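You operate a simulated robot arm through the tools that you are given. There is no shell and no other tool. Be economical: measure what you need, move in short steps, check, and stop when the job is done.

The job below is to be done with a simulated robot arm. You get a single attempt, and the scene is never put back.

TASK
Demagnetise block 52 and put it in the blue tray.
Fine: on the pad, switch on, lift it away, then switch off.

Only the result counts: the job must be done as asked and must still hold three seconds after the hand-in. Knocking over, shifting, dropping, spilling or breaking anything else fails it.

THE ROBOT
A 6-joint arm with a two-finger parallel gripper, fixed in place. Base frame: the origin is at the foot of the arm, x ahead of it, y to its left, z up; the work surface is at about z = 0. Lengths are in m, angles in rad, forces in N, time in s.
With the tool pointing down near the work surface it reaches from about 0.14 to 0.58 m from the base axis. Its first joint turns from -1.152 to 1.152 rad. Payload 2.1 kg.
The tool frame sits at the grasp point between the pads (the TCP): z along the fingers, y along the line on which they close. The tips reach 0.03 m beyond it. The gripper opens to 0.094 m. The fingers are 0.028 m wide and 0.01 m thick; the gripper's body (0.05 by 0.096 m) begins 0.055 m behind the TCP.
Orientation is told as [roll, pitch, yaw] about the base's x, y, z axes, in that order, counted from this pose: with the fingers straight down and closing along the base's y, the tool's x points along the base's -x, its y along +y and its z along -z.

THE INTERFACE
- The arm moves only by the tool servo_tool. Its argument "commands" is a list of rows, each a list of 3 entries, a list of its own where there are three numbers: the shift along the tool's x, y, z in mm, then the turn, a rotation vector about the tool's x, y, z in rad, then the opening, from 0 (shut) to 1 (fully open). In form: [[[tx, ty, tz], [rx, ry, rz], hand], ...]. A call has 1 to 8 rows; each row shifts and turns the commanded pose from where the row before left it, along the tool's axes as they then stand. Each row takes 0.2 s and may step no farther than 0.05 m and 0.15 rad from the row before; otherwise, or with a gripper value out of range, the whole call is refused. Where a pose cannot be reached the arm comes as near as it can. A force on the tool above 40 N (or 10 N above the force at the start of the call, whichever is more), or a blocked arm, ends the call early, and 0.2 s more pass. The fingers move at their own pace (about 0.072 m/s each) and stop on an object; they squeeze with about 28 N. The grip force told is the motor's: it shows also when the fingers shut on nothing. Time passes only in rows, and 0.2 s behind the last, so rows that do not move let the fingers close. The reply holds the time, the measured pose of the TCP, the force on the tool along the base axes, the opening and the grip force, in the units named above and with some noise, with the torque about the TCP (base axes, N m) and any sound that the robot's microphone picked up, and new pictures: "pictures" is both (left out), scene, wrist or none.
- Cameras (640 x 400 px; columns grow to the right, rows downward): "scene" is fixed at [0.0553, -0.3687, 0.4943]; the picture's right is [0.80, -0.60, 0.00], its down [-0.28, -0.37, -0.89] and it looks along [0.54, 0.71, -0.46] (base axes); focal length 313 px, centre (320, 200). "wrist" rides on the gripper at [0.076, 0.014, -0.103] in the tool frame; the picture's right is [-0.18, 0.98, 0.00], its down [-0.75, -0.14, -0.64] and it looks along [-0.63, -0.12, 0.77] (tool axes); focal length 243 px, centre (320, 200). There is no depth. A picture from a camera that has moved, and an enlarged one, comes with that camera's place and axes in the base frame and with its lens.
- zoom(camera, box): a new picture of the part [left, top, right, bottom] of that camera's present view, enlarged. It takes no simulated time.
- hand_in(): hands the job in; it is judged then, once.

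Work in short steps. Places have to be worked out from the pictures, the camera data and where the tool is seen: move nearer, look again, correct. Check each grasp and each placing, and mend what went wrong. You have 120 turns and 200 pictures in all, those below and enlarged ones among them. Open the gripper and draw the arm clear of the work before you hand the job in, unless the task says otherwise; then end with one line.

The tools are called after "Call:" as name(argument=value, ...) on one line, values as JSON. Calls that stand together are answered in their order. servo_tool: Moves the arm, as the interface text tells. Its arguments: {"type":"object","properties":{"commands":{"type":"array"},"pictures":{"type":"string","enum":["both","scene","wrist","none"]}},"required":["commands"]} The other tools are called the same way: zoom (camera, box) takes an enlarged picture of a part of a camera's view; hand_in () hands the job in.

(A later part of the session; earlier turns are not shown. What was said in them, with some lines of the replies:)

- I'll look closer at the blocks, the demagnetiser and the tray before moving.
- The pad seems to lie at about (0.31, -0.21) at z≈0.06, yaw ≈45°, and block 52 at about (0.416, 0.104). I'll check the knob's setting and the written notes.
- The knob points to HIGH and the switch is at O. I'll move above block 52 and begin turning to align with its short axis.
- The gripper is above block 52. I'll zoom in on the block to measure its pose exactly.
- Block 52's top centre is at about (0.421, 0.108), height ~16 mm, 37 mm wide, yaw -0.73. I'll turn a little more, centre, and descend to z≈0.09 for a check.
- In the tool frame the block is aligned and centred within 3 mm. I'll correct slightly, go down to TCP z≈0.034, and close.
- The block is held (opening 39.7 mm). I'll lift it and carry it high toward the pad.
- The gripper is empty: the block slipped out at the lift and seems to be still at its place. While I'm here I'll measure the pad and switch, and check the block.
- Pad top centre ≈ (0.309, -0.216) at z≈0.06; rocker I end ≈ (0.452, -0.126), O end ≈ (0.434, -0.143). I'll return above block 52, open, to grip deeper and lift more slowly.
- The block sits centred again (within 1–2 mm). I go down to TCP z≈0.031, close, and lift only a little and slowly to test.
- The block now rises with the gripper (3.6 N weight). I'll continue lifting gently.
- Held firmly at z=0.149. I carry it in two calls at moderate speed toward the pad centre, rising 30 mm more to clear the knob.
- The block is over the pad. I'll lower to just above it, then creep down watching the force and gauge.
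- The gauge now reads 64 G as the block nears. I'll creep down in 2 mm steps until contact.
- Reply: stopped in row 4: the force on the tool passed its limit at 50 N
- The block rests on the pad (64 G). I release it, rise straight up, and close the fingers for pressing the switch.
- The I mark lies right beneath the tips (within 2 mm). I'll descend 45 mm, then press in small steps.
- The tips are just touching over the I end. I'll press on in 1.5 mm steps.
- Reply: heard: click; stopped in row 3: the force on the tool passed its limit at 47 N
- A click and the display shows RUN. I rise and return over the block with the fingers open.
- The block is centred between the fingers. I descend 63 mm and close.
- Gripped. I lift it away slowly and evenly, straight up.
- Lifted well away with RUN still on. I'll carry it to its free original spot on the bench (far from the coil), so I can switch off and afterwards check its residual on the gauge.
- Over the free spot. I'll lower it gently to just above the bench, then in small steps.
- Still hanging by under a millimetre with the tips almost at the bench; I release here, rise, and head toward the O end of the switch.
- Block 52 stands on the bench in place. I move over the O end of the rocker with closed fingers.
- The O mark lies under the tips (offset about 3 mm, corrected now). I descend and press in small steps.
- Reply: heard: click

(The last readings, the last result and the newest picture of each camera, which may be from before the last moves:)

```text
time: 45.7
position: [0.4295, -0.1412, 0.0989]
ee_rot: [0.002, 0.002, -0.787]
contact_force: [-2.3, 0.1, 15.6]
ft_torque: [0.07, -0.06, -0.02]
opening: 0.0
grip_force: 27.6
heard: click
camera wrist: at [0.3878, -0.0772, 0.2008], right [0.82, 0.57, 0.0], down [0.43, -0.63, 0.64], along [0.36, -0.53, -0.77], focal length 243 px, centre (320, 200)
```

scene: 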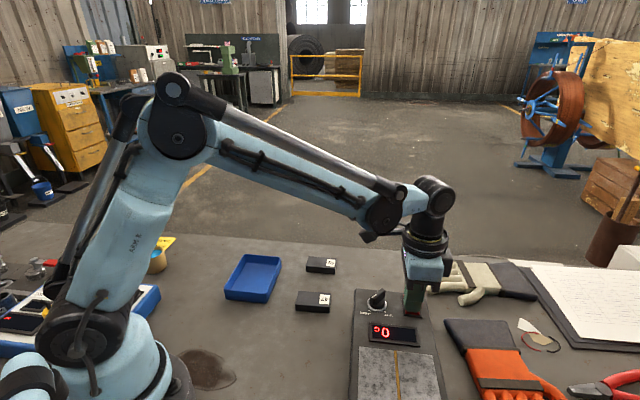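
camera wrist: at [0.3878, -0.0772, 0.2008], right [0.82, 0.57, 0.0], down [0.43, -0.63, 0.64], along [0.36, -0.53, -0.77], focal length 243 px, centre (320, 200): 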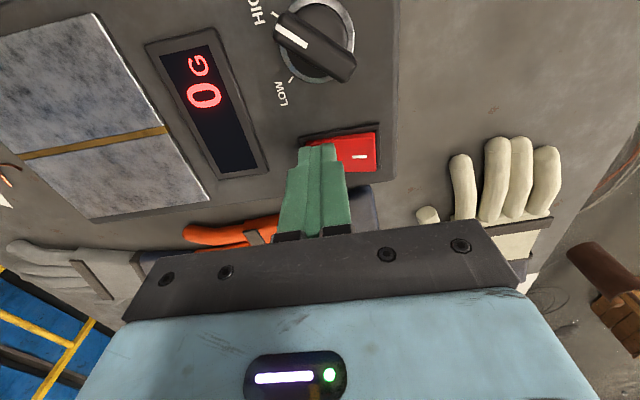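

Click, and the display is back to 0 G: switched off. I rise and return over block 52 with open fingers.

Call:
servo_tool(commands=[[[0, 0, -24], [0, 0, 0], 0], [[0, 0, -40], [0, 0, 0], 0], [[30.8, 28.4, 0], [0, 0, 0], 0], [[30.8, 28.4, 0], [0, 0, 0], 0.8], [[30.8, 28.4, 0], [0, 0, 0], 0.8], [[30.8, 28.4, 0], [0, 0, 0], 0.8], [[30.8, 28.4, 0], [0, 0, 0], 0.8], [[30.6, 28.4, 0], [0, 0, 0], 0.8]], pictures="none")

Call:
servo_tool(commands=[[[0, 0, 35], [0, 0, 0], 0.8], [[0, 0, 35], [0, 0, 0], 0.8], [[0, 0, 0], [0, 0, 0], 0.8]], pictures="wrist")

```text
time: 47.5
position: [0.4208, 0.1113, 0.1625]
ee_rot: [-0.001, 0.001, -0.785]
contact_force: [-0.4, -0.3, 0.1]
ft_torque: [0.0, 0.0, 0.02]
opening: 0.0753
grip_force: 0.0
```

```text
time: 48.3
position: [0.4216, 0.1097, 0.0896]
ee_rot: [0.0, 0.002, -0.785]
contact_force: [0.2, 0.0, -0.1]
ft_torque: [-0.03, -0.01, -0.01]
opening: 0.0753
grip_force: 0.1
camera wrist: at [0.379, 0.1739, 0.1935], right [0.83, 0.56, 0.0], down [0.43, -0.63, 0.64], along [0.36, -0.53, -0.77], focal length 243 px, centre (320, 200)
```

wrist: 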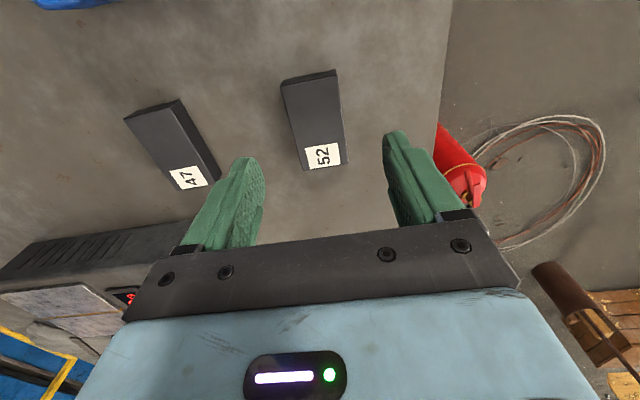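

Block centred between the fingers. I descend to TCP z≈0.031, close, and lift softly.

Call:
servo_tool(commands=[[[0, -1, 25], [0, 0, 0], 0.8], [[0, 0, 25], [0, 0, 0], 0.8], [[0, 0, 8.5], [0, 0, 0], 0.8], [[0, 0, 0], [0, 0, 0], 0.8], [[0, 0, 0], [0, 0, 0], 0], [[0, 0, 0], [0, 0, 0], 0], [[0, 0, 0], [0, 0, 0], 0], [[0, 0, 0], [0, 0, 0], 0]], pictures="none")

Call:
servo_tool(commands=[[[0, 0, -3], [0, 0, 0], 0], [[0, 0, -4], [0, 0, 0], 0], [[0, 0, -6], [0, 0, 0], 0], [[0, 0, -10], [0, 0, 0], 0], [[0, 0, -16], [0, 0, 0], 0], [[0, 0, -25], [0, 0, 0], 0], [[0, 0, -25], [0, 0, 0], 0], [[0, 0, -20], [0, 0, 0], 0]], pictures="none")

```text
time: 50.1
position: [0.4206, 0.1092, 0.0336]
ee_rot: [0.0, 0.001, -0.786]
contact_force: [0.2, 0.0, -0.2]
ft_torque: [0.01, 0.0, 0.03]
opening: 0.04
grip_force: 28.2
```

```text
time: 51.9
position: [0.4192, 0.1092, 0.1416]
ee_rot: [0.001, 0.003, -0.785]
contact_force: [0.1, 0.6, -3.1]
ft_torque: [0.0, 0.01, -0.01]
opening: 0.0399
grip_force: 27.8
```

Held. Now I carry it back over the pad, raised, to read the residual field.

Call:
servo_tool(commands=[[[-4, -8, -12], [0, 0, 0], 0], [[-8, -16, -14], [0, 0, 0], 0], [[-11, -22, -12], [0, 0, 0], 0], [[-11, -23, 0], [0, 0, 0], 0], [[-11, -23, 0], [0, 0, 0], 0], [[-11, -23, 0], [0, 0, 0], 0], [[-11, -23, 0], [0, 0, 0], 0], [[-11, -23, 0], [0, 0, 0], 0]], pictures="none")

Call:
servo_tool(commands=[[[-12, -24, 0], [0, 0, 0], 0], [[-12, -24, 0], [0, 0, 0], 0], [[-12, -24, 0], [0, 0, 0], 0], [[-12, -24, 0], [0, 0, 0], 0], [[-11, -22, 0], [0, 0, 0], 0], [[-9, -17, 0], [0, 0, 0], 0], [[-6, -13, 0], [0, 0, 0], 0], [[0, 0, 10], [0, 0, 0], 0]], pictures="none")

Call:
servo_tool(commands=[[[0, 0, 18], [0, 0, 0], 0], [[0, 0, 20], [0, 0, 0], 0], [[0, 0, 17], [0, 0, 0], 0], [[0, 0, 10], [0, 0, 0], 0], [[0, 0, 2], [0, 0, 0], 0]], pictures="wrist")

```text
time: 53.7
position: [0.3603, -0.0596, 0.1794]
ee_rot: [0.001, 0.001, -0.783]
contact_force: [-0.3, 0.2, -3.6]
ft_torque: [-0.05, 0.01, 0.01]
opening: 0.0398
grip_force: 28.3
```

```text
time: 55.5
position: [0.308, -0.2164, 0.1695]
ee_rot: [0.001, 0.0, -0.785]
contact_force: [-0.1, 0.6, -3.3]
ft_torque: [0.04, -0.02, 0.01]
opening: 0.0399
grip_force: 27.8
```

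```text
time: 56.7
position: [0.3099, -0.2148, 0.1025]
ee_rot: [0.0, 0.003, -0.786]
contact_force: [0.5, -0.9, -4.2]
ft_torque: [-0.01, 0.05, 0.01]
opening: 0.0396
grip_force: 27.7
camera wrist: at [0.2662, -0.1524, 0.2055], right [0.82, 0.57, 0.0], down [0.43, -0.63, 0.64], along [0.36, -0.53, -0.77], focal length 243 px, centre (320, 200)
```

wrist: 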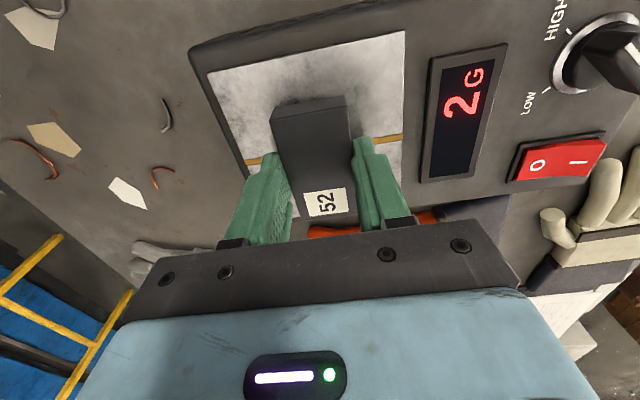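

The residual reads 2 G versus 64 before: demagnetised. I lift off and carry it toward the tray at about (0.269, 0.154).

Call:
servo_tool(commands=[[[0, 0, -6], [0, 0, 0], 0], [[0, 0, -14], [0, 0, 0], 0], [[0, 0, -22], [0, 0, 0], 0], [[0, 0, -25], [0, 0, 0], 0], [[0, 0, -20], [0, 0, 0], 0], [[6, 5, -10], [0, 0, 0], 0], [[12, 10, 0], [0, 0, 0], 0], [[18, 14, 0], [0, 0, 0], 0]], pictures="none")

Call:
servo_tool(commands=[[[20, 16, 0], [0, 0, 0], 0], [[20, 16, 0], [0, 0, 0], 0], [[20, 16, 0], [0, 0, 0], 0], [[20, 16, 0], [0, 0, 0], 0], [[20, 16, 0], [0, 0, 0], 0], [[20, 16, 0], [0, 0, 0], 0], [[20, 16, 0], [0, 0, 0], 0], [[20, 16, 0], [0, 0, 0], 0]], pictures="none")

Call:
servo_tool(commands=[[[20, 16, 0], [0, 0, 0], 0], [[20, 16, 0], [0, 0, 0], 0], [[20, 16, 0], [0, 0, 0], 0], [[18, 16, 0], [0, 0, 0], 0], [[10, 9, 0], [0, 0, 0], 0], [[6, 4, 0], [0, 0, 0], 0], [[0, 0, 0], [0, 0, 0], 0]])

```text
time: 58.5
position: [0.3048, -0.17, 0.1998]
ee_rot: [-0.001, 0.001, -0.786]
contact_force: [-0.1, 0.1, -3.1]
ft_torque: [0.04, -0.04, -0.02]
opening: 0.0399
grip_force: 28.4
```

```text
time: 60.3
position: [0.2809, 0.0338, 0.1995]
ee_rot: [0.0, 0.002, -0.785]
contact_force: [0.0, 0.9, -3.6]
ft_torque: [0.01, 0.02, -0.03]
opening: 0.0398
grip_force: 27.4
```

```text
time: 61.9
position: [0.2687, 0.1547, 0.2012]
ee_rot: [0.0, 0.002, -0.785]
contact_force: [0.0, 0.3, -4.1]
ft_torque: [0.03, -0.01, 0.0]
opening: 0.0399
grip_force: 28.0
camera wrist: at [0.2268, 0.2183, 0.3032], right [0.82, 0.57, 0.0], down [0.43, -0.63, 0.64], along [0.36, -0.53, -0.77], focal length 243 px, centre (320, 200)
```

scene: 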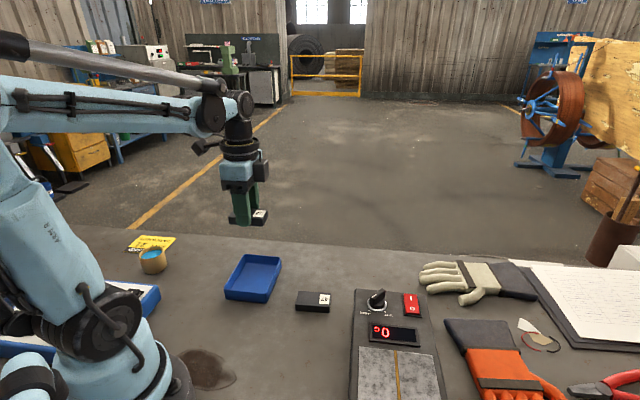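
wrist: 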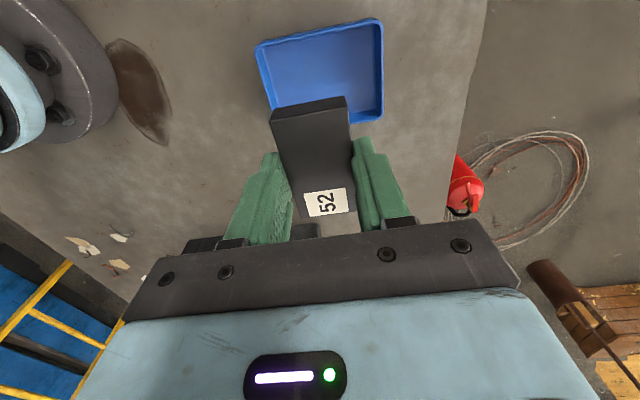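

In the tool frame the tray is aligned and centred about (+4, +5) mm off. I correct and descend to just above the rim to check.

Call:
servo_tool(commands=[[[4, 5, 10], [0, 0, 0], 0], [[0, 0, 25], [0, 0, 0], 0], [[0, 0, 30], [0, 0, 0], 0], [[0, 0, 25], [0, 0, 0], 0], [[0, 0, 20], [0, 0, 0], 0], [[0, 0, 10], [0, 0, 0], 0], [[0, 0, 0], [0, 0, 0], 0]])

Call:
zoom(camera="scene", box=[200, 225, 320, 315])

```text
time: 63.5
position: [0.2697, 0.159, 0.08]
ee_rot: [0.0, 0.002, -0.785]
contact_force: [0.4, -0.6, -3.5]
ft_torque: [0.01, -0.01, -0.01]
opening: 0.0395
grip_force: 28.0
camera wrist: at [0.2268, 0.2235, 0.1829], right [0.82, 0.57, 0.0], down [0.43, -0.63, 0.64], along [0.36, -0.53, -0.77], focal length 243 px, centre (320, 200)
```

scene: 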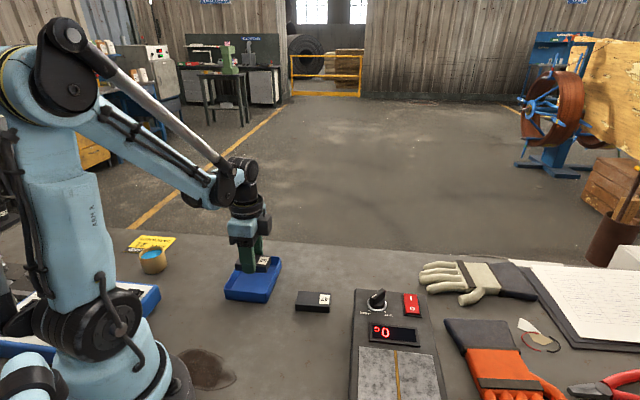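
wrist: 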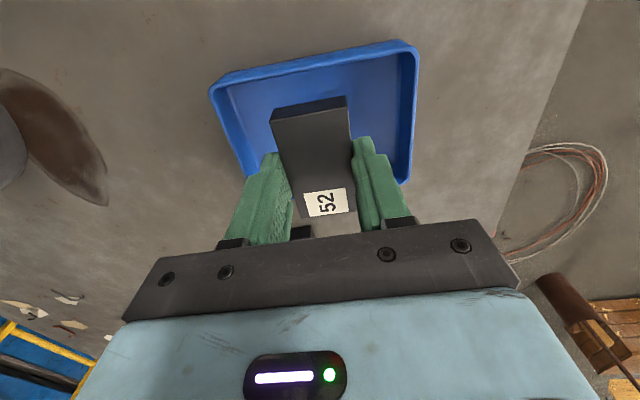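

```text
4.44 times, centred on (260, 270) of scene
camera zoom: at [0.0553, -0.3687, 0.4943], right [0.8, -0.6, 0.0], down [-0.28, -0.37, -0.89], along [0.54, 0.71, -0.46], focal length 1390 px, centre (587, -111)
```

zoom: 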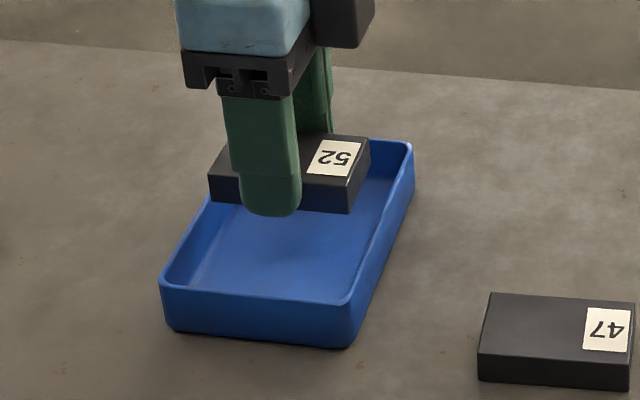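

Centred in the tray, walls clear all around. I descend gently to near the floor and creep to contact.

Call:
servo_tool(commands=[[[0, 0, 12], [0, 0, 0], 0], [[0, 0, 15], [0, 0, 0], 0], [[0, 0, 10], [0, 0, 0], 0], [[0, 0, 4], [0, 0, 0], 0], [[0, 0, 0], [0, 0, 0], 0]], pictures="wrist")

Call:
servo_tool(commands=[[[0, 0, 1], [0, 0, 0], 0], [[0, 0, 1], [0, 0, 0], 0], [[0, 0, 0], [0, 0, 0], 0]], pictures="none")

```text
time: 64.7
position: [0.27, 0.16, 0.0385]
ee_rot: [0.0, 0.0, -0.785]
contact_force: [0.9, 0.1, -3.7]
ft_torque: [-0.02, 0.01, 0.0]
opening: 0.0398
grip_force: 28.1
camera wrist: at [0.2271, 0.2241, 0.1418], right [0.82, 0.57, 0.0], down [0.43, -0.63, 0.64], along [0.36, -0.53, -0.77], focal length 243 px, centre (320, 200)
```

wrist: 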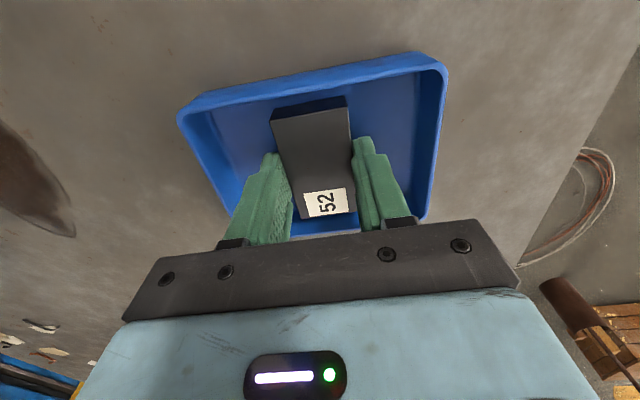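

```text
time: 65.5
position: [0.2694, 0.1606, 0.0364]
ee_rot: [-0.001, 0.003, -0.786]
contact_force: [-1.7, 1.6, 4.4]
ft_torque: [-0.05, -0.1, -0.01]
opening: 0.0398
grip_force: 27.8
```

The force turned upward (+4 N): the block is on the tray floor. I open moderately and draw straight up.

Call:
servo_tool(commands=[[[0, 0, 0], [0, 0, 0], 0.6], [[0, 0, 0], [0, 0, 0], 0.6], [[0, 0, 0], [0, 0, 0], 0.6], [[0, 0, -12], [0, 0, 0], 0.6], [[0, 0, -30], [0, 0, 0], 0.6], [[0, 0, -50], [0, 0, 0], 0.6], [[0, 0, -50], [0, 0, 0], 0.6], [[0, 0, -30], [0, 0, 0], 0.6]])

Call:
zoom(camera="scene", box=[220, 240, 460, 400])

```text
time: 67.3
position: [0.2698, 0.1616, 0.2108]
ee_rot: [0.0, 0.001, -0.785]
contact_force: [0.0, -0.1, -0.1]
ft_torque: [-0.02, 0.02, 0.0]
opening: 0.0564
grip_force: 0.0
camera wrist: at [0.2276, 0.2249, 0.3128], right [0.82, 0.57, 0.0], down [0.43, -0.63, 0.64], along [0.36, -0.53, -0.77], focal length 243 px, centre (320, 200)
```

scene: 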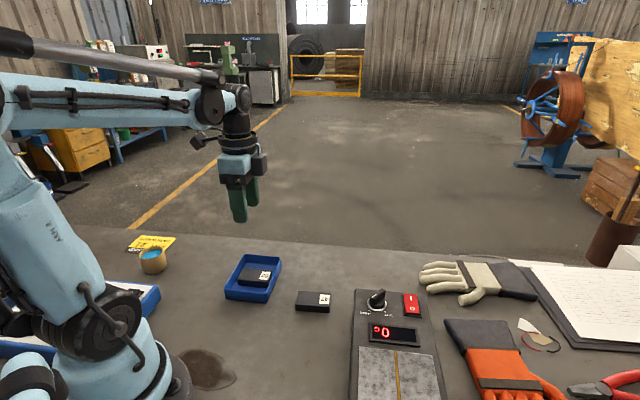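
wrist: 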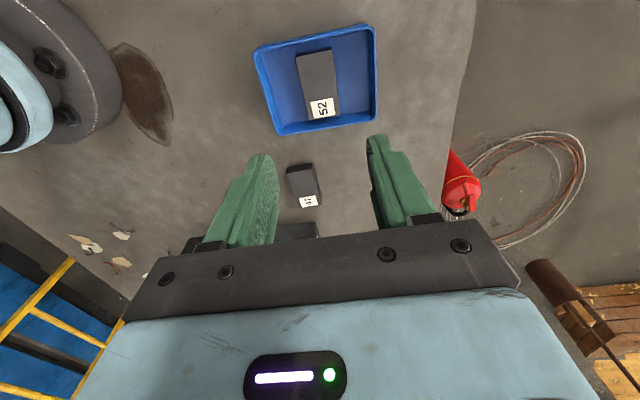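

```text
2.50 times, centred on (340, 320) of scene
camera zoom: at [0.0553, -0.3687, 0.4943], right [0.8, -0.6, 0.0], down [-0.28, -0.37, -0.89], along [0.54, 0.71, -0.46], focal length 782 px, centre (270, -100)
```

zoom: 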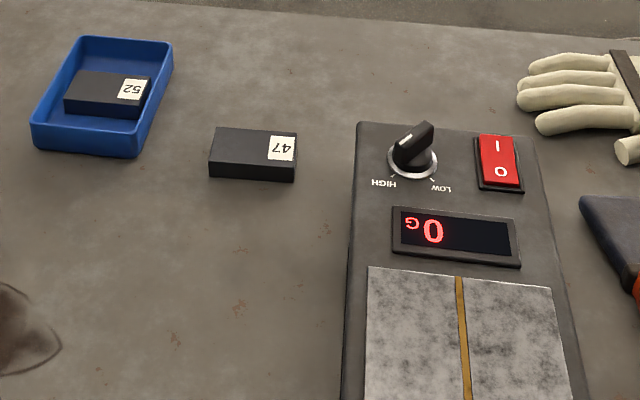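

Block 52 lies flat in the blue tray, the switch is off, and block 47, the tray and the knob haven't moved. The gripper is open and clear, so I hand in.

Call:
hand_in()

```text
The job is handed in.
```

Block 52 is demagnetised (64 G down to 2 G on the gauge) and lies in the blue tray; the demagnetiser is off. My first attempt to pick it up slipped, leaving the block at its original spot. Between lifting it off the pad and switching off I set it down on the bench, then checked the reading over the pad.
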